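You operate a simulated robot arm through the tools that you are given. There is no shell and no other tool.

You run a simulated robot arm. Do the job below in one go: nothing can be reset, and whatever is moved stays where it is left.

## Task
Swap the clean filter for the fluffy one, clip it in, dust it.
Fine: the yellow-tab filter goes on the green bench mat, the purple-tab filter sits in the cradle under the orange clip; the yellow duster goes back. Where these are worked on the way, their far stop is far enough and under half their travel is too little: orange turn clip. What is to be rubbed or washed off counts as gone when no trace of it is left.
Where things are to end (x, y in the base frame): yellow-tab filter within 0.06 m of [0.56, -0.64].

Only the result counts: the job must be done as asked and must still hold three seconds after the hand-in. Knocking over, shifting, dropping, spilling or breaking anything else fails it.

## Robot
A 6-joint arm with a fingered hand, fixed in place. Base frame: the origin is on the floor under the middle of its stand, x ahead of it, y to its left, z up. Readings come in m, degrees, newtons and seconds.
It reaches about 1.346 m from its shoulder. Its first joint turns from -149.0 to 149.0 degrees. Payload 3.5 kg.
The TCP is the grasp point between the finger pads, 0.026 m short of the fingertips. In the tool frame z runs along the fingers and y along their closing line. The gripper opens to 0.132 m; its body begins 0.073 m behind the TCP. The gripper is a hand of 4 fingers: y runs from the thumb to the fingers, the wrist lies at [0, 0, -0.234] in the tool frame, and closing takes about 1.5 s.
Orientation is told as [roll, pitch, yaw] about the base's x, y, z axes, in that order, counted from this pose: with the fingers straight down and closing along the base's y, the tool's x points along the base's -x, its y along +y and its z along -z.

## Interface
- The arm moves only by the tool drive_tool. Its argument "rows" is a list of rows, each an object of numbers (a shift or turn left out is 0, a gripper value left out holds the last): "x", "y", "z": the shift along the tool's x, y, z in m; "rx", "ry", "rz": the turn, a rotation vector about the tool's x, y, z in degrees. In form: [{"x": .., "y": .., "z": .., "rx": .., "ry": .., "rz": ..}, ...]. A call has 1 to 20 rows; each row is the pose to reach, as a shift and turn from the pose commanded when the call began, along the tool's axes at that moment. "hand" is the opening, from 0 (shut) to 1 (fully open), set as the call begins (left out, the last holds). Each row takes 0.2 s and may step no farther than 0.05 m and 8.6 degrees from the row before; otherwise, or with a gripper value out of range, the whole call is refused. Where a pose cannot be reached the arm comes as near as it can. A force on the tool above 40 N (or 10 N above the force at the start of the call, whichever is more), or a blocked arm, ends the call early, and 0.2 s more pass. Each finger travels about 0.072 m/s and halts on what it meets, pressing with about 29 N; the grip force reading is that of the motor and also rises with nothing between the fingers. The clock runs only during rows and for 0.2 s after the last one: add rows that repeat a pose to give the fingers time. The reply holds the time, the measured pose of the TCP, the force on the tool along the base axes, the opening and the grip force, in the units named above and with some noise, with the torque about the TCP (base axes, N m) and any sound that the robot's microphone picked up.
- Cameras (640 x 400 px; columns grow to the right, rows downward): "scene" is fixed at [0.4008, -0.6499, 1.5723]; the picture's right is [-0.23, -0.97, 0.00], its down [-0.96, 0.22, -0.18] and it looks along [0.18, -0.04, -0.98] (base axes); focal length 214 px, centre (320, 200). "wrist" rides on the gripper at [0.068, 0.002, -0.097] in the tool frame; the picture's right is [-0.03, 1.00, 0.00], its down [-0.82, -0.02, -0.58] and it looks along [-0.58, -0.01, 0.82] (tool axes); focal length 270 px, centre (320, 200). There is no depth. A picture from a camera that has moved, and an enlarged one, comes with that camera's place and axes in the base frame and with its lens.
- capture(camera): a new picture of that camera. No time passes.
- move_column(by): slides the trunk up (or, below 0, down) by that many m; the arm rides with it, the base frame stays. It gives what a move gives, with no picture.
- set_fingers(finger1, finger2, finger3, thumb_bend): sets how far each is bent, from 0 (flat) to 100 (curled in); at 30 the hand is open as for a grip, at 70 the pads meet at the TCP. One left out holds its place. A second passes; each finger stops where it meets its share of the squeeze, and holds until it gets a number again. A gripper value or a shape takes the hand back. It gives what a move gives, with no picture; readings hold the bend of each and the force on the fingers (four entries, about 0 where the hand has none), thumb and palm.
- preshape(shape): the hand has 4 fingers and takes this shape, open, in about a second: jaw (thumb against the fingers, like two jaws); tri (thumb and two fingers); tip (a fingertip pinch); poke (one finger out to press); point (the index stretched); flat (the hand flat); cup (the hand cupped); fist (a fist). The gripper value then closes the fingers along that shape, each until it touches; the sizes above hold for jaw. It gives what a move gives, with no picture.
- zoom(camera, box): a new picture of the part [left, top, right, bottom] of that camera's present view, enlarged. No time passes.
- finish_job(): hands the job in; it is judged then, once.

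Places have to be worked out from the pictures, the camera data and where the tool is seen. Open the gripper and draw the arm clear of the work before you hand the job in, unless the task says otherwise.

The tools are called after "Call:" as name(argument=value, ...) on one line, values as JSON. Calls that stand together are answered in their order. drive_tool: Moves the arm, as the interface text tells. Its arguments: {"type":"object","properties":{"rows":{"type":"array"},"hand":{"type":"number"}},"required":["rows"]} The other tools are called the same way: move_column (by) moves the trunk up or down; preshape (shape) gives the hand a shape; set_fingers (finger1, finger2, finger3, thumb_bend) moves the fingers one by one; capture (camera) takes a picture; zoom (camera, box) takes an enlarged picture of a part of a camera's view; finish_job () hands the job in.

At the start:

```text
time_s: 0.0
position: [0.1717, -0.7512, 1.0559]
orientation: [0.0, -0.1, 0.0]
wrist_force: [-0.4, -0.3, -0.1]
moment: [-0.01, 0.0, -0.02]
gripper_width: 0.132
gripper_force: 0.0
shape: jaw
bend: [30.0, 30.0, 30.0, 30.0]
finger forces: [0.0, 0.0, 0.1, 0.0, 0.0, 0.1]
trunk travel left (down, up): [-0.955, 0.015]
```

scene: 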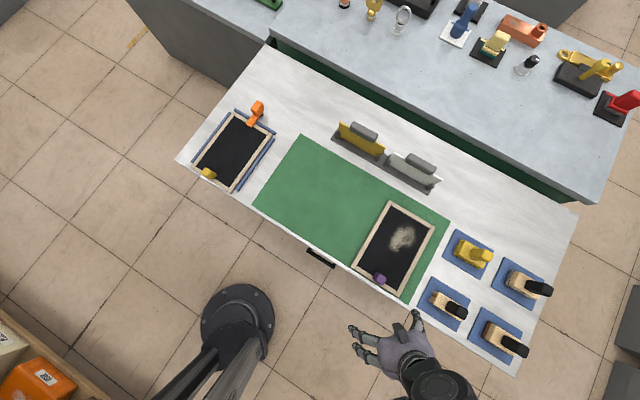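
wrist: 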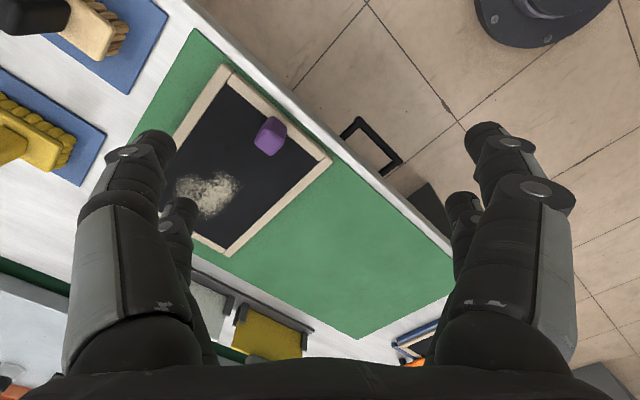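

I'll start by looking closely at the scene: cradle with the yellow-tab filter on the left, the fluffy purple-tab filter on the mat, and dusters on the right.

Call:
zoom(camera="scene", box=[170, 80, 300, 210])

Call:
zoom(camera="scene", box=[330, 180, 470, 320])

Call:
zoom(camera="scene", box=[410, 220, 570, 380])

Call:
zoom(camera="scene", box=[310, 100, 470, 210])

```text
3.08 times, centred on (235, 145) of scene
camera zoom: at [0.4008, -0.6499, 1.5723], right [-0.23, -0.97, 0.0], down [-0.96, 0.22, -0.18], along [0.18, -0.04, -0.98], focal length 660 px, centre (582, 369)
```

zoom: 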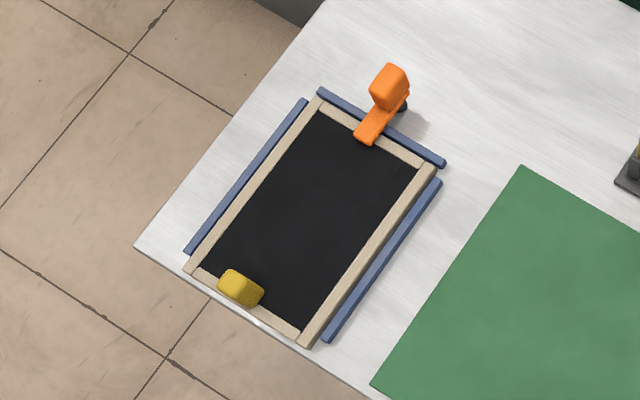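

```text
2.86 times, centred on (400, 250) of scene
camera zoom: at [0.4008, -0.6499, 1.5723], right [-0.23, -0.97, 0.0], down [-0.96, 0.22, -0.18], along [0.18, -0.04, -0.98], focal length 613 px, centre (91, 57)
```

zoom: 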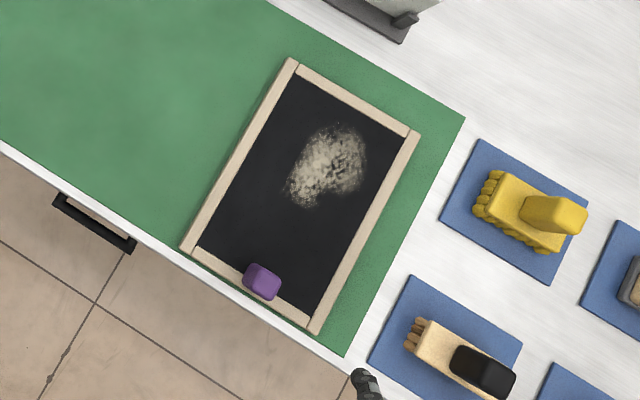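

```text
2.50 times, centred on (490, 300) of scene
camera zoom: at [0.4008, -0.6499, 1.5723], right [-0.23, -0.97, 0.0], down [-0.96, 0.22, -0.18], along [0.18, -0.04, -0.98], focal length 536 px, centre (-105, -50)
```

zoom: 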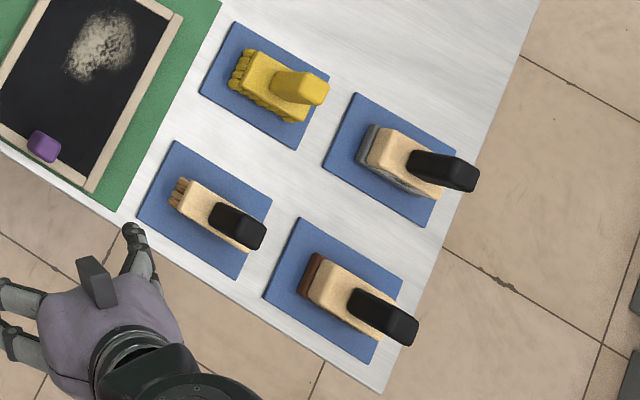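

```text
3.64 times, centred on (390, 155) of scene
camera zoom: at [0.4008, -0.6499, 1.5723], right [-0.23, -0.97, 0.0], down [-0.96, 0.22, -0.18], along [0.18, -0.04, -0.98], focal length 780 px, centre (66, 364)
```

zoom: 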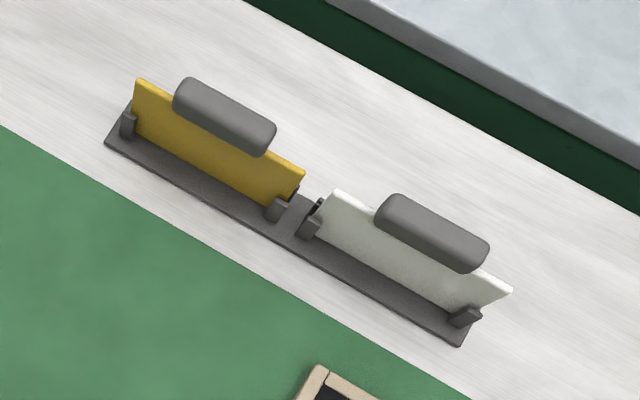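

The two filters look identically oriented (long axis pointing along roughly [0.71, -0.71]). I'll yaw the hand by −45° so that it lines up with the bench, staying high, and then look with the wrist camera.

Call:
drive_tool(rows=[{"rz": 7.5}, {"rz": 15}, {"rz": 22.5}, {"rz": 30}, {"rz": 37.5}, {"rz": 45}, {"rz": 45}], hand=1)

```text
time_s: 1.6
position: [0.1716, -0.75, 1.0553]
orientation: [0.0, -0.1, -45.1]
wrist_force: [-0.2, 0.5, 0.8]
moment: [0.01, 0.01, 0.0]
gripper_width: 0.132
gripper_force: 0.0
shape: jaw
bend: [30.0, 30.0, 30.0, 30.0]
finger forces: [0.0, 0.0, 0.1, 0.0, 0.0, 0.0]
trunk travel left (down, up): [-0.955, 0.015]
```

The hand is now yawed −45°. Taking a wrist picture.

Call:
capture(camera="wrist")

```text
taken
camera wrist: at [0.1255, -0.7013, 1.1523], right [0.73, 0.69, 0.0], down [0.56, -0.59, 0.58], along [0.4, -0.42, -0.82], focal length 270 px, centre (320, 200)
```

wrist: 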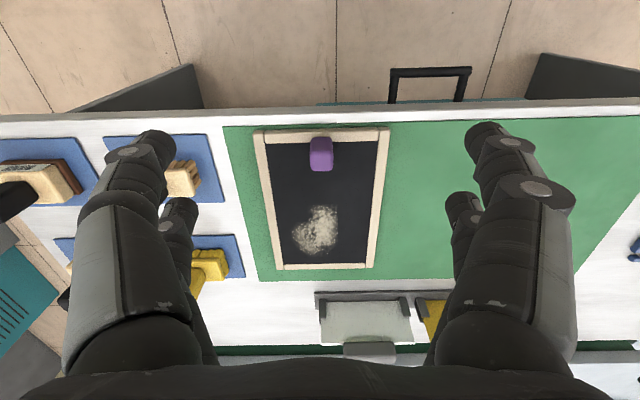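

Call:
zoom(camera="wrist", box=[240, 110, 400, 210])

Call:
zoom(camera="wrist", box=[60, 110, 260, 300])

```text
4.00 times, centred on (320, 160) of wrist
camera zoom: at [0.1255, -0.7013, 1.1523], right [0.73, 0.69, 0.0], down [0.56, -0.59, 0.58], along [0.4, -0.42, -0.82], focal length 1081 px, centre (320, 360)
```

zoom: 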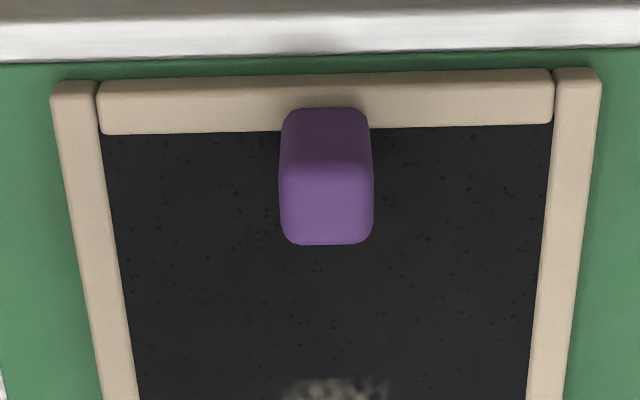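

```text
2.11 times, centred on (160, 205) of wrist
camera zoom: at [0.1255, -0.7013, 1.1523], right [0.73, 0.69, 0.0], down [0.56, -0.59, 0.58], along [0.4, -0.42, -0.82], focal length 569 px, centre (657, 190)
```

zoom: 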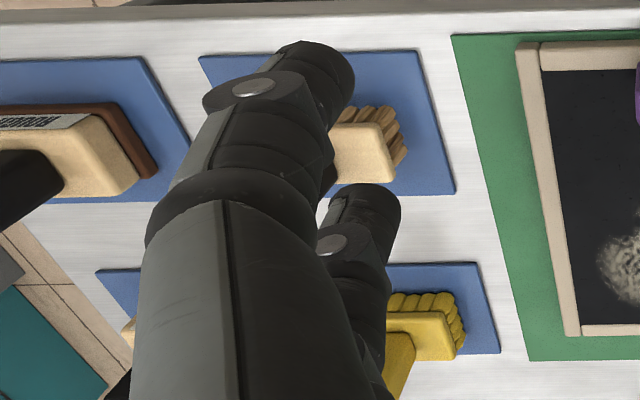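

The tabs are upright blocks on the near frame bar (about 3 cm wide, 5 cm tall), with bench surface near z≈0.79. Next I move, still high, over toward the cradle to inspect the orange clip.

Call:
drive_tool(rows=[{"x": -0.0131, "y": 0.0434}, {"x": -0.0263, "y": 0.0868}, {"x": -0.0394, "y": 0.1301}, {"x": -0.0525, "y": 0.1735}, {"x": -0.0656, "y": 0.2169}, {"x": -0.0788, "y": 0.2603}, {"x": -0.0919, "y": 0.3036}, {"x": -0.105, "y": 0.347}, {"x": -0.1181, "y": 0.3904}, {"x": -0.1313, "y": 0.4338}, {"x": -0.1444, "y": 0.4771}, {"x": -0.1575, "y": 0.5205}, {"x": -0.1706, "y": 0.5639}, {"x": -0.1838, "y": 0.6073}, {"x": -0.1969, "y": 0.6506}, {"x": -0.21, "y": 0.694}, {"x": -0.21, "y": 0.694}], hand=1)

Call:
capture(camera="wrist")

Call:
capture(camera="scene")

```text
time_s: 5.2
position: [0.8094, -0.4047, 1.0561]
orientation: [0.0, 0.0, -45.0]
wrist_force: [-0.6, 0.5, 0.1]
moment: [-0.01, 0.02, 0.05]
gripper_width: 0.1319
gripper_force: 0.1
shape: jaw
bend: [30.0, 30.0, 30.0, 30.0]
finger forces: [0.1, 0.0, 0.1, 0.1, 0.0, 0.0]
out of reach, approached as far as the arm can: row 7, 8, 9, 10, 11
trunk travel left (down, up): [-0.955, 0.015]
```

```text
taken
camera wrist: at [0.7636, -0.3564, 1.1524], right [0.72, 0.69, 0.0], down [0.56, -0.59, 0.58], along [0.4, -0.42, -0.82], focal length 270 px, centre (320, 200)
```

wrist: 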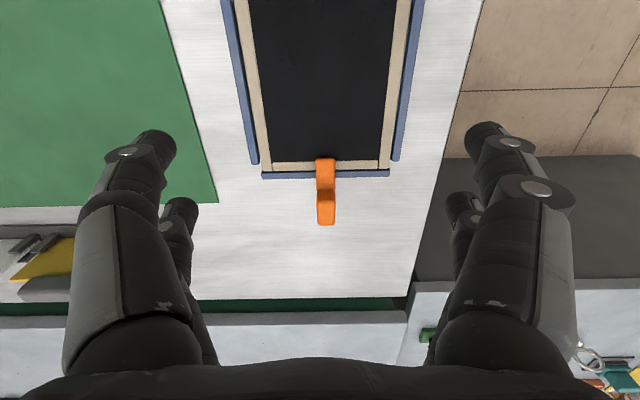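

```text
taken
```

scene: 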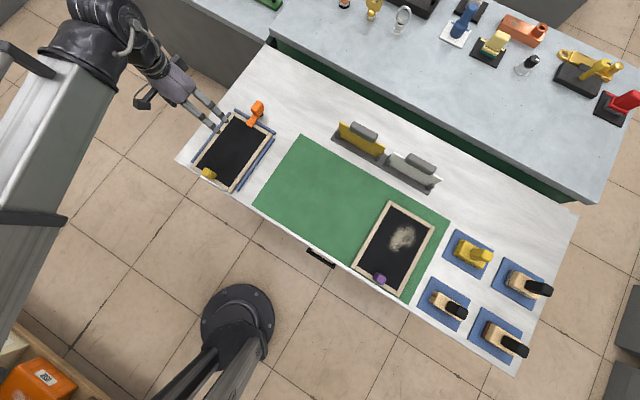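

Some mid-path rows were "out of reach", which I'll bear in mind for carries. Now I zoom in on the clip.

Call:
zoom(camera="wrist", box=[260, 130, 400, 240])

Call:
zoom(camera="scene", box=[220, 90, 290, 150])

```text
3.64 times, centred on (330, 185) of wrist
camera zoom: at [0.7636, -0.3564, 1.1524], right [0.72, 0.69, 0.0], down [0.56, -0.59, 0.58], along [0.4, -0.42, -0.82], focal length 983 px, centre (284, 254)
```

zoom: 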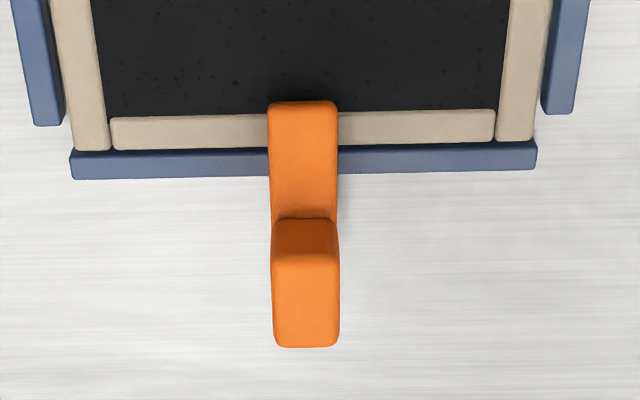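

```text
6.67 times, centred on (255, 120) of scene
camera zoom: at [0.4008, -0.6499, 1.5723], right [-0.23, -0.97, 0.0], down [-0.96, 0.22, -0.18], along [0.18, -0.04, -0.98], focal length 1430 px, centre (753, 733)
```

zoom: 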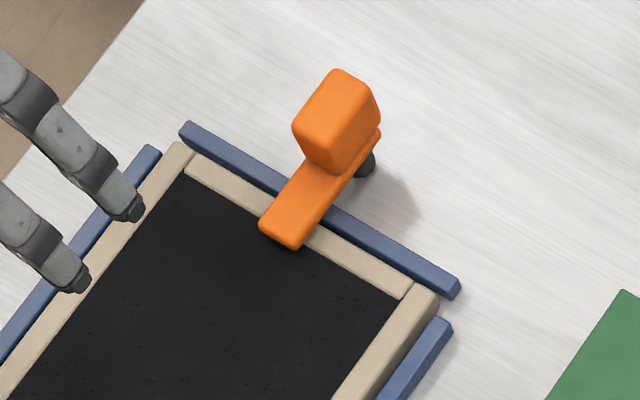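

Call:
zoom(camera="scene", box=[80, 20, 260, 150])

Call:
zoom(camera="wrist", box=[200, 0, 440, 150])

```text
3.08 times, centred on (170, 85) of scene
camera zoom: at [0.4008, -0.6499, 1.5723], right [-0.23, -0.97, 0.0], down [-0.96, 0.22, -0.18], along [0.18, -0.04, -0.98], focal length 660 px, centre (782, 554)
```

zoom: 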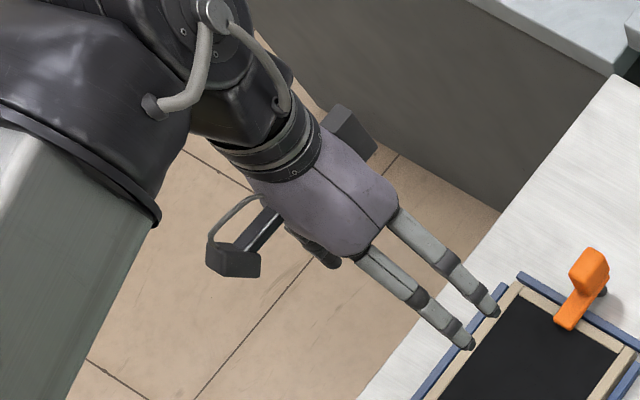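

```text
2.67 times, centred on (320, 75) of wrist
camera zoom: at [0.7636, -0.3564, 1.1524], right [0.72, 0.69, 0.0], down [0.56, -0.59, 0.58], along [0.4, -0.42, -0.82], focal length 721 px, centre (320, 533)
```

zoom: 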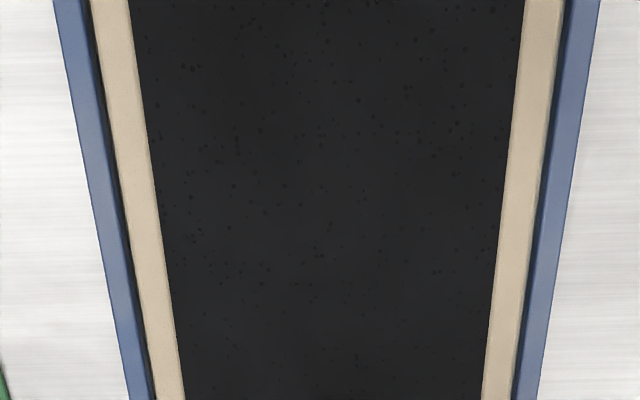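

The clip is a bar (over the far frame bar) with a raised knob above its pivot post, roughly at bench coordinates ~1.04 m out along the table axis. I move closer over it for a better look.

Call:
drive_tool(rows=[{"x": -0.03, "y": 0.001, "z": 0.03}, {"x": -0.06, "y": 0.002, "z": 0.06}, {"x": -0.09, "y": 0.003, "z": 0.09}, {"x": -0.11, "y": 0.004, "z": 0.11}, {"x": -0.11, "y": 0.004, "z": 0.11}], hand=1)

Call:
capture(camera="wrist")

```text
time_s: 6.4
position: [0.893, -0.4795, 1.0549]
orientation: [0.1, 0.0, -45.0]
wrist_force: [0.0, -0.3, 0.4]
moment: [0.04, 0.02, -0.03]
gripper_width: 0.1318
gripper_force: 0.1
shape: jaw
bend: [30.0, 30.0, 30.0, 30.0]
finger forces: [0.0, 0.0, 0.0, 0.0, 0.0, 0.0]
out of reach, approached as far as the arm can: row 1, 2, 3, 4, 5
trunk travel left (down, up): [-0.955, 0.015]
```

```text
taken
camera wrist: at [0.8472, -0.431, 1.1523], right [0.72, 0.69, 0.0], down [0.56, -0.59, 0.58], along [0.4, -0.42, -0.82], focal length 270 px, centre (320, 200)
```

wrist: 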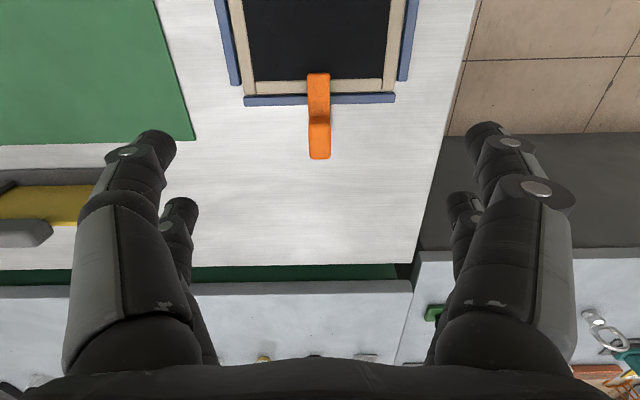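

The arm cannot go lower from the present trunk height. I lower the trunk by 0.12 m (TCP will ride to about z=0.935, above the 0.84 m knob).

Call:
move_column(by=-0.12)

Call:
capture(camera="wrist")

Call:
capture(camera="scene")

```text
time_s: 7.9
position: [0.892, -0.4815, 0.9355]
orientation: [0.1, 0.0, -45.1]
wrist_force: [0.2, 0.3, 0.0]
moment: [0.04, -0.04, 0.02]
gripper_width: 0.1319
gripper_force: 0.1
shape: jaw
bend: [30.0, 30.0, 30.0, 30.0]
finger forces: [0.1, 0.0, 0.0, 0.0, 0.0, 0.0]
trunk travel left (down, up): [-0.835, 0.135]
```

```text
taken
camera wrist: at [0.847, -0.4309, 1.0324], right [0.72, 0.69, 0.0], down [0.56, -0.59, 0.58], along [0.4, -0.42, -0.82], focal length 270 px, centre (320, 200)
```

wrist: 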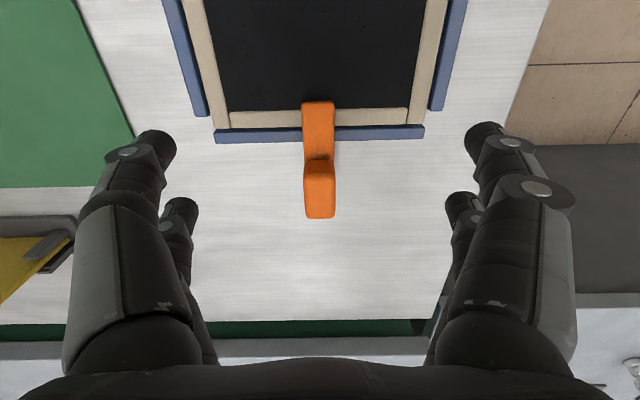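

```text
taken
```

scene: 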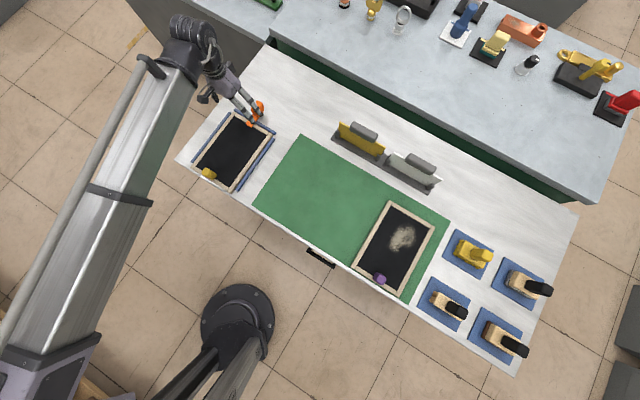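

Call:
zoom(camera="wrist", box=[200, 90, 440, 240])

```text
2.67 times, centred on (320, 165) of wrist
camera zoom: at [0.847, -0.4309, 1.0324], right [0.72, 0.69, 0.0], down [0.56, -0.59, 0.58], along [0.4, -0.42, -0.82], focal length 721 px, centre (320, 293)
```

zoom: 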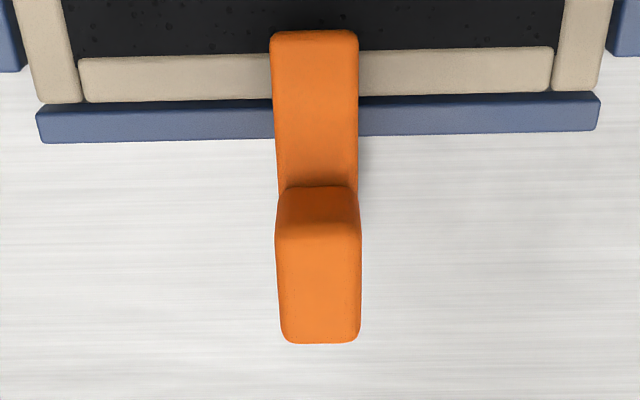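

Pivot/knob centre is estimated at about x=0.941, y=-0.530 with knob top z≈0.838. I shift forward so that the hand is straight above the knob, then check.

Call:
drive_tool(rows=[{"x": -0.035, "y": 0.0005}, {"x": -0.069, "y": 0.001}, {"x": -0.069, "y": 0.001}], hand=1)

Call:
capture(camera="wrist")

```text
time_s: 8.7
position: [0.9438, -0.5293, 0.9369]
orientation: [0.0, -0.1, -45.0]
wrist_force: [0.7, 0.3, 0.4]
moment: [0.04, -0.02, -0.02]
gripper_width: 0.1321
gripper_force: 0.0
shape: jaw
bend: [30.0, 30.0, 30.0, 30.0]
finger forces: [0.0, 0.0, 0.1, 0.0, 0.0, 0.0]
trunk travel left (down, up): [-0.835, 0.135]
```

```text
taken
camera wrist: at [0.8971, -0.4799, 1.0324], right [0.72, 0.69, 0.0], down [0.56, -0.59, 0.58], along [0.4, -0.42, -0.82], focal length 270 px, centre (320, 200)
```

wrist: 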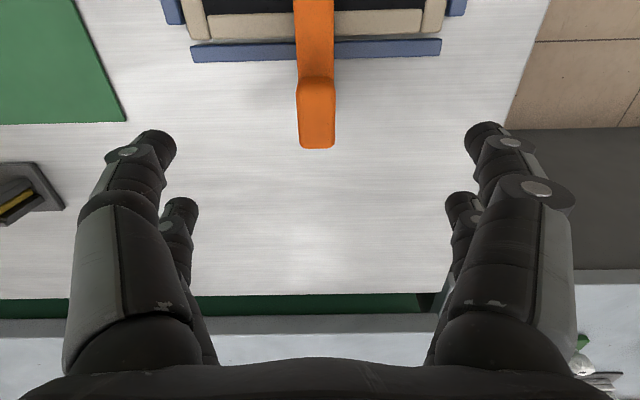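

The knob is centred under the hand (within 3 mm). Lowering the trunk 0.095 m so that the fingers straddle the knob (fingertips ≈0.816).

Call:
move_column(by=-0.095)

Call:
capture(camera="wrist")

Call:
zoom(camera="scene", box=[180, 20, 310, 160])

```text
time_s: 10.0
position: [0.9426, -0.5291, 0.8416]
orientation: [0.0, 0.0, -45.1]
wrist_force: [0.1, 0.4, 0.0]
moment: [0.02, -0.01, -0.01]
gripper_width: 0.1319
gripper_force: 0.1
shape: jaw
bend: [30.0, 30.0, 30.0, 30.0]
finger forces: [0.0, 0.0, 0.0, 0.0, 0.0, 0.1]
trunk travel left (down, up): [-0.74, 0.23]
```

```text
taken
camera wrist: at [0.8972, -0.4796, 0.9374], right [0.72, 0.69, 0.0], down [0.56, -0.59, 0.58], along [0.4, -0.42, -0.82], focal length 270 px, centre (320, 200)
```

wrist: 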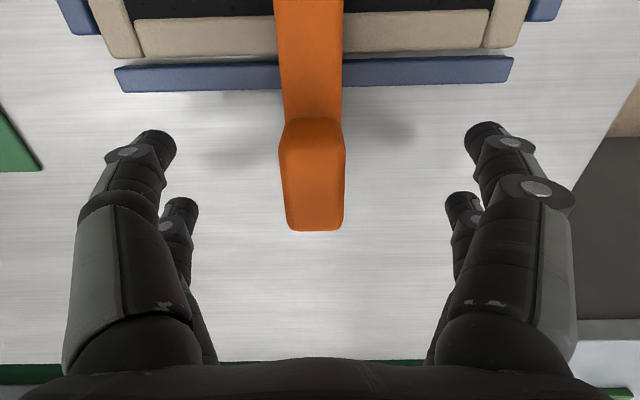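

```text
2.86 times, centred on (245, 90) of scene
camera zoom: at [0.4008, -0.6499, 1.5723], right [-0.23, -0.97, 0.0], down [-0.96, 0.22, -0.18], along [0.18, -0.04, -0.98], focal length 613 px, centre (534, 514)
```

zoom: 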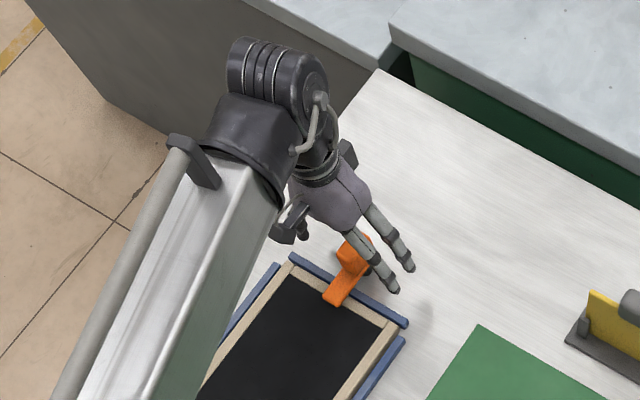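

Fingers straddle the knob. I nudge 3 mm to centre and close on the knob.

Call:
drive_tool(rows=[{"y": -0.003}, {"y": -0.003}, {"y": -0.003}, {"y": -0.003}, {"y": -0.003}, {"y": -0.003}, {"y": -0.003}, {"y": -0.003}, {"y": -0.003}], hand=0)

Call:
capture(camera="wrist")

```text
time_s: 12.0
position: [0.9407, -0.5318, 0.8401]
orientation: [-0.1, 0.0, -45.0]
wrist_force: [-1.1, 0.5, -6.0]
moment: [0.05, 0.07, 0.0]
gripper_width: 0.0213
gripper_force: 29.2
shape: jaw
bend: [73.0, 73.0, 73.0, 70.0]
finger forces: [25.9, 25.9, 25.9, 0.0, 26.3, 0.1]
trunk travel left (down, up): [-0.74, 0.23]
```

```text
taken
camera wrist: at [0.8947, -0.4823, 0.937], right [0.72, 0.69, 0.0], down [0.56, -0.59, 0.58], along [0.4, -0.42, -0.82], focal length 270 px, centre (320, 200)
```

wrist: 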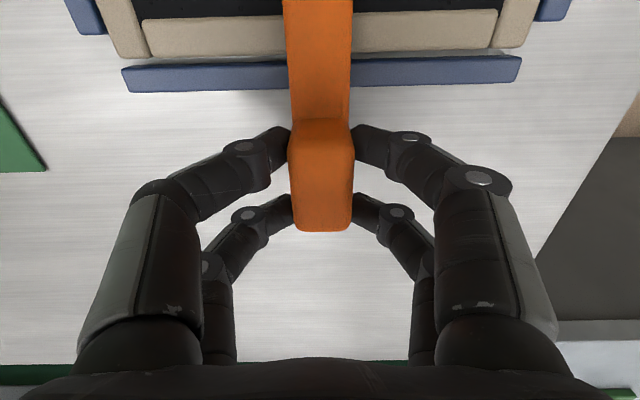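

Solid grip on the knob (0.021 m wide). I try a small turn of +8° about the tool axis and read the torque.

Call:
drive_tool(rows=[{"rz": 3}, {"rz": 6}, {"rz": 9}, {"rz": 9}])

Call:
capture(camera="wrist")

Call:
zoom(camera="scene", box=[180, 20, 310, 160])

```text
time_s: 13.0
position: [0.9401, -0.531, 0.8401]
orientation: [0.0, 0.1, -54.1]
wrist_force: [-2.9, 0.4, -3.9]
moment: [-0.01, 0.18, 1.41]
gripper_width: 0.0216
gripper_force: 28.7
shape: jaw
bend: [73.0, 73.0, 73.0, 70.0]
finger forces: [25.3, 35.3, 26.3, 0.0, 36.1, 0.0]
trunk travel left (down, up): [-0.74, 0.23]
```

```text
taken
camera wrist: at [0.9029, -0.475, 0.9371], right [0.82, 0.57, 0.0], down [0.46, -0.67, 0.58], along [0.33, -0.48, -0.82], focal length 270 px, centre (320, 200)
```

wrist: 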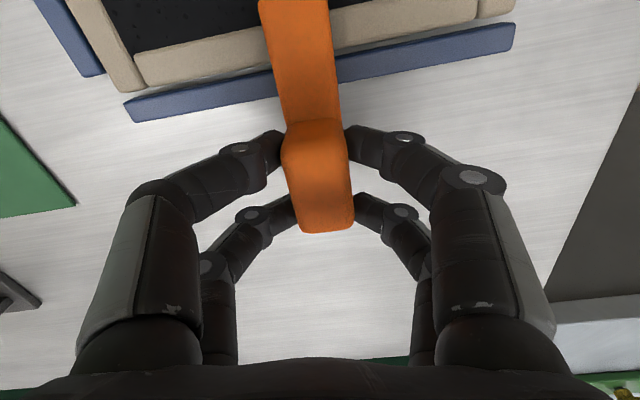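

```text
2.86 times, centred on (245, 90) of scene
camera zoom: at [0.4008, -0.6499, 1.5723], right [-0.23, -0.97, 0.0], down [-0.96, 0.22, -0.18], along [0.18, -0.04, -0.98], focal length 613 px, centre (534, 514)
```

zoom: 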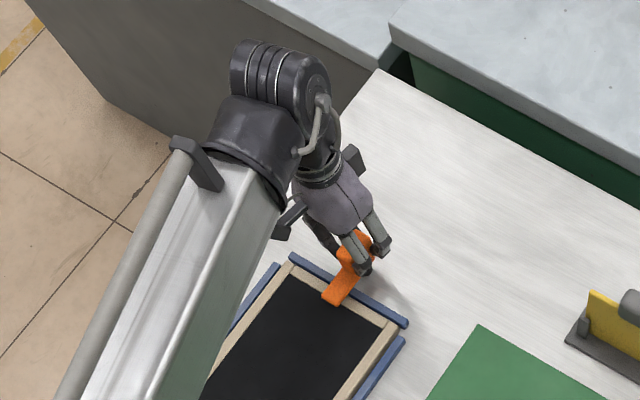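

The torque rose to 1.4 N·m and the bar stayed square to the rail, so this is the closed stop. I rotate back and the other way.

Call:
drive_tool(rows=[{"rz": -4.5}, {"rz": -9}, {"rz": -13}, {"rz": -17}, {"rz": -21}, {"rz": -21}])

Call:
capture(camera="wrist")

```text
time_s: 14.4
position: [0.9404, -0.5319, 0.8417]
orientation: [-0.1, 0.1, -32.9]
wrist_force: [-2.1, -1.7, -4.0]
moment: [-0.06, 0.12, -0.01]
gripper_width: 0.0207
gripper_force: 28.6
shape: jaw
bend: [73.0, 73.0, 72.0, 70.0]
finger forces: [29.2, 26.4, 30.1, 0.0, 27.8, 0.0]
trunk travel left (down, up): [-0.74, 0.23]
```

```text
taken
camera wrist: at [0.8857, -0.4928, 0.9371], right [0.56, 0.83, 0.0], down [0.67, -0.46, 0.58], along [0.48, -0.33, -0.82], focal length 270 px, centre (320, 200)
```

wrist: 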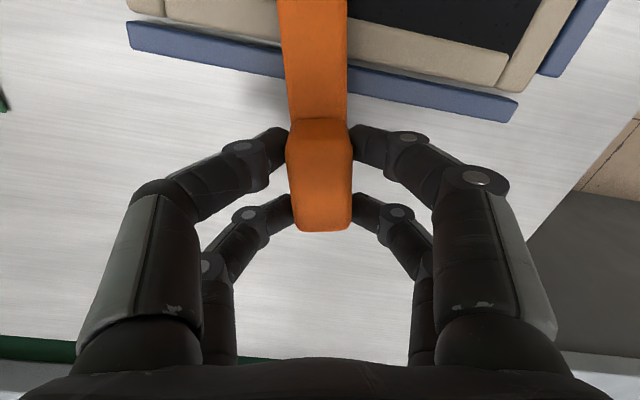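

The clip turns freely in this direction (torque about zero). I continue turning.

Call:
drive_tool(rows=[{"rz": -6}, {"rz": -12}, {"rz": -18}, {"rz": -24}, {"rz": -30}, {"rz": -36}, {"rz": -42}, {"rz": -48}, {"rz": -48}])

Call:
capture(camera="wrist")

```text
time_s: 16.4
position: [0.9418, -0.5308, 0.8399]
orientation: [0.0, -0.1, 15.1]
wrist_force: [-2.9, 0.4, -3.2]
moment: [-0.04, 0.09, 0.03]
gripper_width: 0.0209
gripper_force: 29.0
shape: jaw
bend: [73.0, 73.0, 72.0, 70.0]
finger forces: [29.7, 27.5, 28.8, 0.0, 27.2, 0.0]
trunk travel left (down, up): [-0.74, 0.23]
```

```text
taken
camera wrist: at [0.8763, -0.5472, 0.9371], right [-0.24, 0.97, 0.0], down [0.79, 0.19, 0.58], along [0.56, 0.14, -0.82], focal length 270 px, centre (320, 200)
```

wrist: 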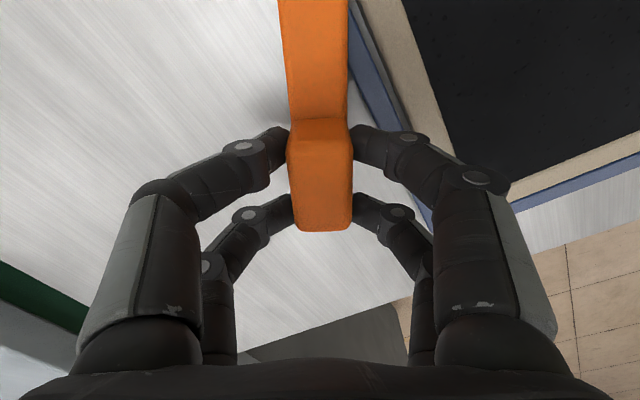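

Turned about 60° freely; continuing toward the far stop.

Call:
drive_tool(rows=[{"rz": -5}, {"rz": -10}, {"rz": -15}, {"rz": -20}, {"rz": -25}, {"rz": -29}, {"rz": -29}])

Call:
capture(camera="wrist")

```text
time_s: 18.0
position: [0.9409, -0.5315, 0.8416]
orientation: [0.0, -0.1, 44.0]
wrist_force: [-1.6, 8.4, -5.6]
moment: [0.13, 0.06, -0.08]
gripper_width: 0.0208
gripper_force: 28.7
shape: jaw
bend: [73.0, 73.0, 73.0, 70.0]
finger forces: [30.6, 29.2, 26.8, 0.0, 25.9, 0.1]
trunk travel left (down, up): [-0.74, 0.23]
```

```text
taken
camera wrist: at [0.8928, -0.5773, 0.9371], right [-0.68, 0.74, 0.0], down [0.6, 0.55, 0.58], along [0.42, 0.39, -0.82], focal length 270 px, centre (320, 200)
```

wrist: 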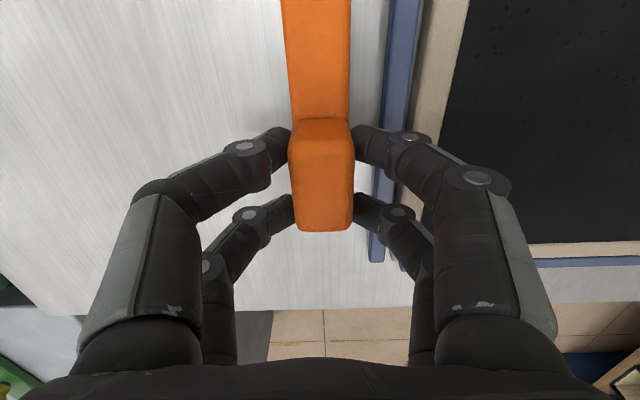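

The bar is now parallel to the rail (≈89°). I try a bit more to feel for the far stop.

Call:
drive_tool(rows=[{"rz": -3}, {"rz": -6}, {"rz": -6}])

Call:
capture(camera="wrist")

```text
time_s: 18.8
position: [0.9429, -0.5299, 0.8412]
orientation: [-0.1, 0.1, 50.0]
wrist_force: [3.4, 10.4, -3.9]
moment: [0.22, -0.02, -1.04]
gripper_width: 0.02
gripper_force: 29.2
shape: jaw
bend: [73.0, 73.0, 72.0, 70.0]
finger forces: [33.5, 26.3, 32.0, 0.1, 23.4, 0.0]
trunk travel left (down, up): [-0.74, 0.23]
```

```text
taken
camera wrist: at [0.8982, -0.5824, 0.937], right [-0.75, 0.66, 0.0], down [0.54, 0.61, 0.58], along [0.38, 0.43, -0.82], focal length 270 px, centre (320, 200)
```

wrist: 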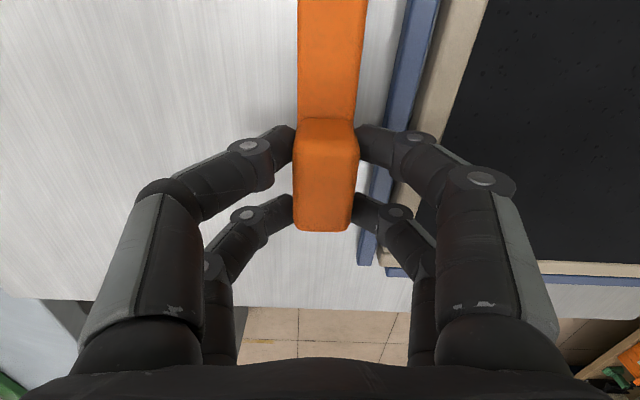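

The far stop is reached at about 90° (torque −1.0 N·m). I relax the twist and open the hand halfway to let go of the knob.

Call:
drive_tool(rows=[{"rz": 3}, {"rz": 6}, {"rz": 6}])

Call:
drive_tool(rows=[{"z": 0}, {"z": 0}, {"z": 0}, {"z": 0}, {"z": 0}], hand=0.5)

Call:
capture(camera="wrist")

```text
time_s: 19.6
position: [0.9421, -0.5301, 0.8411]
orientation: [0.0, 0.0, 44.1]
wrist_force: [7.2, 10.2, -2.8]
moment: [0.22, -0.06, 0.0]
gripper_width: 0.0203
gripper_force: 29.0
shape: jaw
bend: [73.0, 73.0, 73.0, 70.0]
finger forces: [27.0, 30.7, 26.0, 0.0, 29.1, 0.0]
trunk travel left (down, up): [-0.74, 0.23]
```

```text
time_s: 20.8
position: [0.9415, -0.5319, 0.8417]
orientation: [-0.1, 0.0, 44.0]
wrist_force: [0.6, -0.6, 0.1]
moment: [0.0, -0.03, 0.01]
gripper_width: 0.0655
gripper_force: 0.0
shape: jaw
bend: [73.0, 73.0, 73.0, 70.0]
finger forces: [0.0, 0.1, 0.0, 0.1, 0.0, 0.0]
trunk travel left (down, up): [-0.74, 0.23]
```

```text
taken
camera wrist: at [0.8918, -0.5783, 0.9373], right [-0.68, 0.74, 0.0], down [0.6, 0.55, 0.58], along [0.43, 0.39, -0.82], focal length 270 px, centre (320, 200)
```

wrist: 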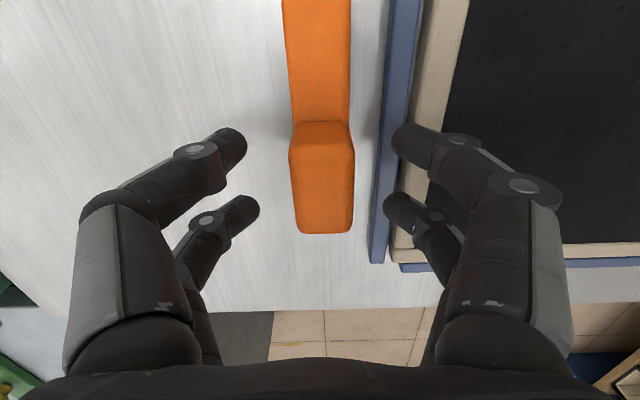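

Released; the clip stays open. I rise 0.12 m and travel back toward the yellow tab, keeping this yaw since it makes the fingers close along the filter's long axis.

Call:
drive_tool(rows=[{"z": -0.04}, {"z": -0.08}, {"z": -0.12, "rz": -1}, {"z": -0.12, "y": 0.045, "rz": -1}, {"z": -0.12, "y": 0.09, "rz": -1}, {"z": -0.12, "y": 0.135, "x": 0.002, "rz": -1}, {"z": -0.12, "y": 0.18, "x": 0.003, "rz": -1}, {"z": -0.12, "y": 0.225, "x": 0.004, "rz": -1}, {"z": -0.12, "y": 0.27, "x": 0.005, "rz": -1}, {"z": -0.12, "y": 0.307, "x": 0.005, "rz": -1}, {"z": -0.12, "y": 0.307, "x": 0.005, "rz": -1}], hand=1)

Call:
capture(camera="wrist")

Call:
capture(camera="scene")

```text
time_s: 22.0
position: [0.8984, -0.4783, 0.8383]
orientation: [-1.4, -0.1, 45.1]
wrist_force: [24.5, -20.5, -1.4]
moment: [0.12, 0.15, 0.41]
gripper_width: 0.132
gripper_force: 0.0
shape: jaw
bend: [30.0, 30.0, 17.0, 21.0]
finger forces: [0.0, 0.1, 12.1, 0.0, 17.3, 0.0]
out of reach, approached as far as the arm can: row 1, 2, 3, 4, 5, 6
trunk travel left (down, up): [-0.74, 0.23]
stopped in row 6: the force on the tool passed its limit at 54 N (the readings are from after the stop); the commanded pose is now the measured one
```

```text
taken
camera wrist: at [0.8477, -0.5249, 0.9343], right [-0.69, 0.72, -0.02], down [0.58, 0.57, 0.58], along [0.43, 0.39, -0.81], focal length 270 px, centre (320, 200)
```

wrist: 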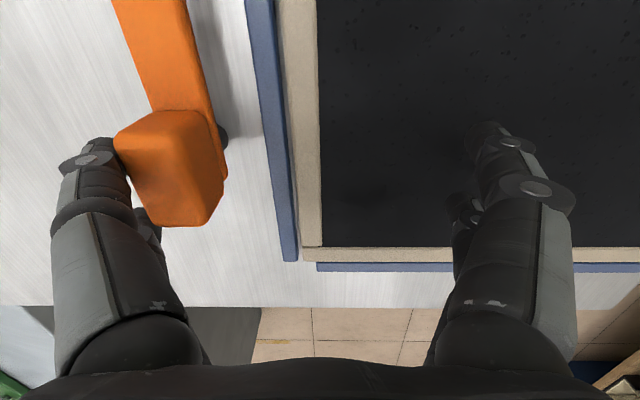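

```text
taken
```

scene: 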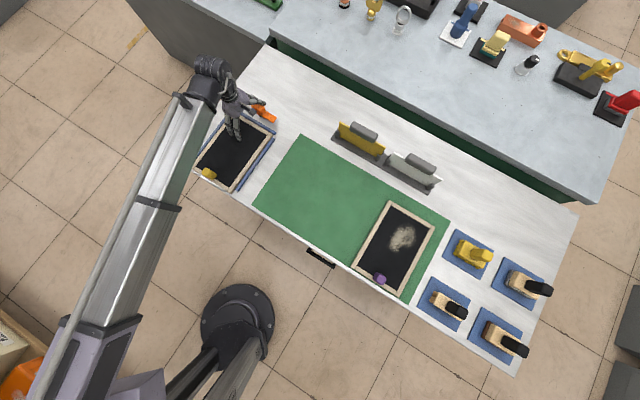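

The arm evidently cannot move vertically by itself (height comes only from the trunk), so it moved sideways and the thumb met the knob. I back off toward +u by 0.066 m and re-level.

Call:
drive_tool(rows=[{"y": -0.02}, {"y": -0.045, "rx": -1.4}, {"y": -0.067, "rx": -1.4}, {"y": -0.067, "rx": -1.4}])

Call:
capture(camera="wrist")

Call:
zoom(camera="scene", box=[180, 60, 310, 200])

```text
time_s: 23.0
position: [0.9368, -0.5203, 0.8417]
orientation: [0.3, 0.0, 45.2]
wrist_force: [-0.5, -0.2, -0.3]
moment: [-0.02, 0.0, 0.0]
gripper_width: 0.1321
gripper_force: 0.2
shape: jaw
bend: [30.0, 30.0, 30.0, 30.0]
finger forces: [0.0, 0.0, 0.0, 0.1, 0.0, 0.1]
trunk travel left (down, up): [-0.74, 0.23]
```

```text
taken
camera wrist: at [0.8903, -0.5696, 0.9372], right [-0.69, 0.72, 0.01], down [0.59, 0.56, 0.58], along [0.41, 0.4, -0.82], focal length 270 px, centre (320, 200)
```

wrist: 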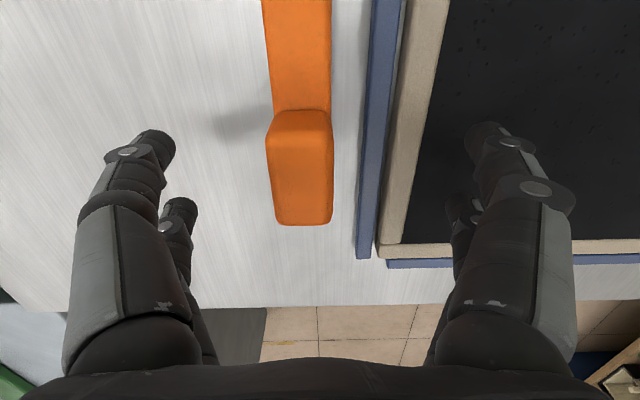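

```text
2.86 times, centred on (245, 130) of scene
camera zoom: at [0.4008, -0.6499, 1.5723], right [-0.23, -0.97, 0.0], down [-0.96, 0.22, -0.18], along [0.18, -0.04, -0.98], focal length 613 px, centre (534, 400)
```

zoom: 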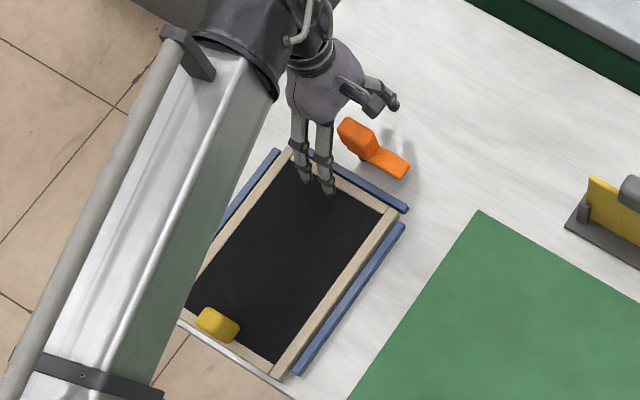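

Clip is intact and still fully open; the hand is clear of it. Raising the trunk 0.13 m.

Call:
move_column(by=0.13)

```text
time_s: 24.6
position: [0.9391, -0.5206, 0.9709]
orientation: [0.4, -0.1, 45.2]
wrist_force: [-0.1, 0.2, 0.5]
moment: [0.0, 0.0, 0.02]
gripper_width: 0.132
gripper_force: 0.1
shape: jaw
bend: [30.0, 30.0, 30.0, 30.0]
finger forces: [0.1, 0.0, 0.1, 0.1, 0.0, 0.0]
trunk travel left (down, up): [-0.87, 0.1]
```

Testing in free space whether the arm itself can move vertically or tilt at all.

Call:
drive_tool(rows=[{"z": -0.02, "rx": -0.4}, {"z": -0.02, "rx": -0.4}])

Call:
drive_tool(rows=[{"z": 0.04}, {"z": 0.04}])

```text
time_s: 25.2
position: [0.9384, -0.5221, 0.9706]
orientation: [0.8, -0.1, 45.1]
wrist_force: [0.0, -0.4, -0.5]
moment: [-0.01, 0.02, 0.03]
gripper_width: 0.1321
gripper_force: 0.1
shape: jaw
bend: [30.0, 30.0, 30.0, 30.0]
finger forces: [0.0, 0.0, 0.0, 0.0, 0.0, 0.1]
out of reach, approached as far as the arm can: row 1, 2
trunk travel left (down, up): [-0.87, 0.1]
```

```text
time_s: 25.8
position: [0.9384, -0.5231, 0.9713]
orientation: [0.8, -0.2, 45.0]
wrist_force: [-0.5, 1.2, 0.2]
moment: [0.02, 0.02, 0.0]
gripper_width: 0.1319
gripper_force: 0.0
shape: jaw
bend: [30.0, 30.0, 30.0, 30.0]
finger forces: [0.0, 0.0, 0.0, 0.0, 0.1, 0.0]
out of reach, approached as far as the arm can: row 1, 2
trunk travel left (down, up): [-0.87, 0.1]
```

Confirmed: the trunk provides height, the arm moves in the plane (tilt works). I level the roll and travel horizontally back to above the yellow tab.

Call:
drive_tool(rows=[{"y": 0.04, "rx": 0.8}, {"y": 0.085, "rx": 0.8}, {"y": 0.13, "rx": 0.8}, {"y": 0.175, "rx": 0.8}, {"y": 0.22, "rx": 0.8}, {"y": 0.265, "rx": 0.8}, {"y": 0.295, "rx": 0.8}, {"y": 0.295, "rx": 0.8}])

Call:
capture(camera="wrist")

Call:
capture(camera="scene")

```text
time_s: 27.6
position: [0.7291, -0.3102, 0.9705]
orientation: [0.0, -0.1, 45.2]
wrist_force: [0.6, -0.6, -0.7]
moment: [-0.03, 0.03, 0.0]
gripper_width: 0.1322
gripper_force: 0.1
shape: jaw
bend: [30.0, 30.0, 30.0, 30.0]
finger forces: [0.0, 0.0, 0.0, 0.0, 0.0, 0.1]
out of reach, approached as far as the arm can: row 3, 4, 5, 6, 7, 8
trunk travel left (down, up): [-0.87, 0.1]
```

```text
taken
camera wrist: at [0.6805, -0.3582, 1.0672], right [-0.69, 0.72, 0.0], down [0.59, 0.56, 0.58], along [0.42, 0.4, -0.82], focal length 270 px, centre (320, 200)
```

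wrist: 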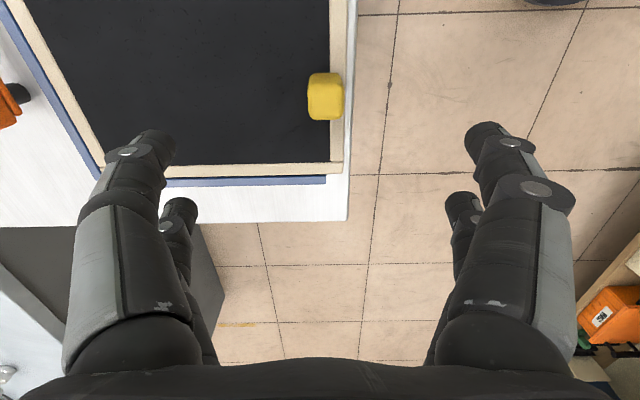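

```text
taken
```

scene: 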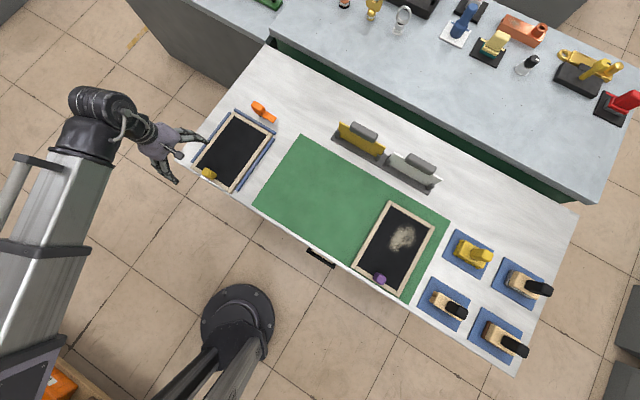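

Call:
zoom(camera="wrist", box=[250, 40, 410, 200])

```text
2.50 times, centred on (330, 120) of wrist
camera zoom: at [0.6805, -0.3582, 1.0672], right [-0.69, 0.72, 0.0], down [0.59, 0.56, 0.58], along [0.42, 0.4, -0.82], focal length 676 px, centre (295, 400)
```

zoom: 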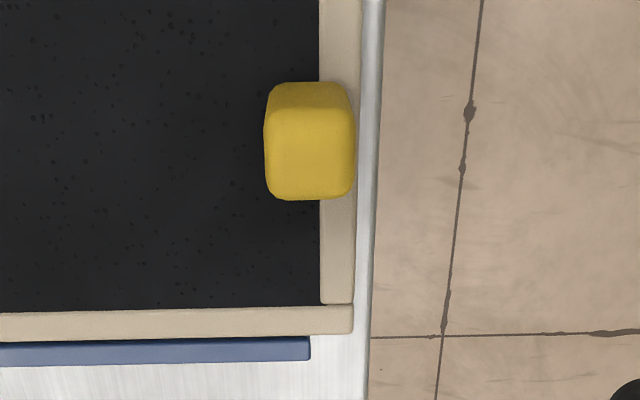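

The yellow tab spans roughly u 0.719–0.746, w 0.276–0.302, top z≈0.85. I make a small lateral correction, then lower most of the way and check.

Call:
drive_tool(rows=[{"x": 0.007, "y": 0.003}, {"x": 0.007, "y": 0.003}], hand=1)

Call:
move_column(by=-0.09)

Call:
capture(camera="wrist")

```text
time_s: 28.2
position: [0.7214, -0.3147, 0.9705]
orientation: [-0.1, -0.1, 45.1]
wrist_force: [-0.3, 0.2, -0.7]
moment: [0.01, -0.02, 0.0]
gripper_width: 0.1322
gripper_force: 0.0
shape: jaw
bend: [30.0, 30.0, 30.0, 30.0]
finger forces: [0.0, 0.0, 0.0, 0.1, 0.0, 0.0]
trunk travel left (down, up): [-0.87, 0.1]
```

```text
time_s: 29.5
position: [0.7208, -0.3139, 0.8807]
orientation: [0.0, -0.1, 45.1]
wrist_force: [-0.2, 0.7, -0.2]
moment: [-0.02, 0.0, 0.02]
gripper_width: 0.1319
gripper_force: 0.1
shape: jaw
bend: [30.0, 30.0, 30.0, 30.0]
finger forces: [0.1, 0.0, 0.0, 0.0, 0.1, 0.0]
trunk travel left (down, up): [-0.78, 0.19]
```

```text
taken
camera wrist: at [0.673, -0.3621, 0.9773], right [-0.69, 0.72, 0.0], down [0.59, 0.56, 0.58], along [0.42, 0.4, -0.82], focal length 270 px, centre (320, 200)
```

wrist: 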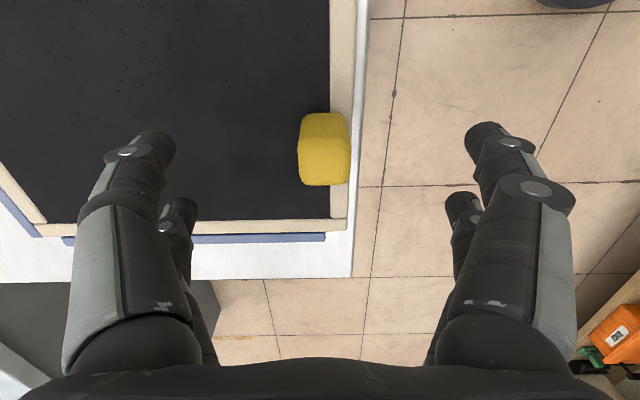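

The tab is centred under the hand (within 1–2 mm). Lowering to grasp height and closing.

Call:
move_column(by=-0.045)

Call:
drive_tool(rows=[{"z": 0}, {"z": 0}, {"z": 0}, {"z": 0}, {"z": 0}, {"z": 0}, {"z": 0}, {"z": 0}, {"z": 0}], hand=0)

Call:
capture(camera="wrist")

```text
time_s: 30.4
position: [0.721, -0.3149, 0.8366]
orientation: [0.0, -0.2, 45.1]
wrist_force: [0.9, -0.6, -0.6]
moment: [-0.02, -0.01, -0.01]
gripper_width: 0.1321
gripper_force: 0.1
shape: jaw
bend: [30.0, 30.0, 30.0, 30.0]
finger forces: [0.0, 0.0, 0.1, 0.1, 0.0, 0.0]
trunk travel left (down, up): [-0.735, 0.235]
```

```text
time_s: 32.4
position: [0.7217, -0.314, 0.8357]
orientation: [-0.1, -0.1, 45.1]
wrist_force: [0.4, 0.1, 0.0]
moment: [-0.01, 0.01, -0.01]
gripper_width: 0.0124
gripper_force: 29.1
shape: jaw
bend: [75.0, 73.0, 72.0, 72.0]
finger forces: [0.0, 28.2, 28.6, 0.0, 0.4, 0.0]
trunk travel left (down, up): [-0.735, 0.235]
```

```text
taken
camera wrist: at [0.6732, -0.3622, 0.9321], right [-0.69, 0.72, 0.0], down [0.59, 0.56, 0.58], along [0.42, 0.4, -0.82], focal length 270 px, centre (320, 200)
```

wrist: 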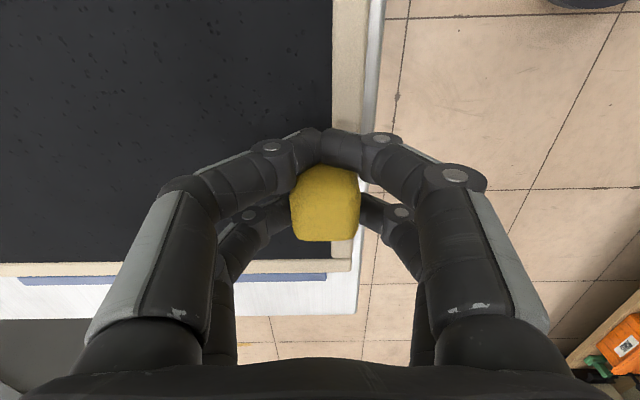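

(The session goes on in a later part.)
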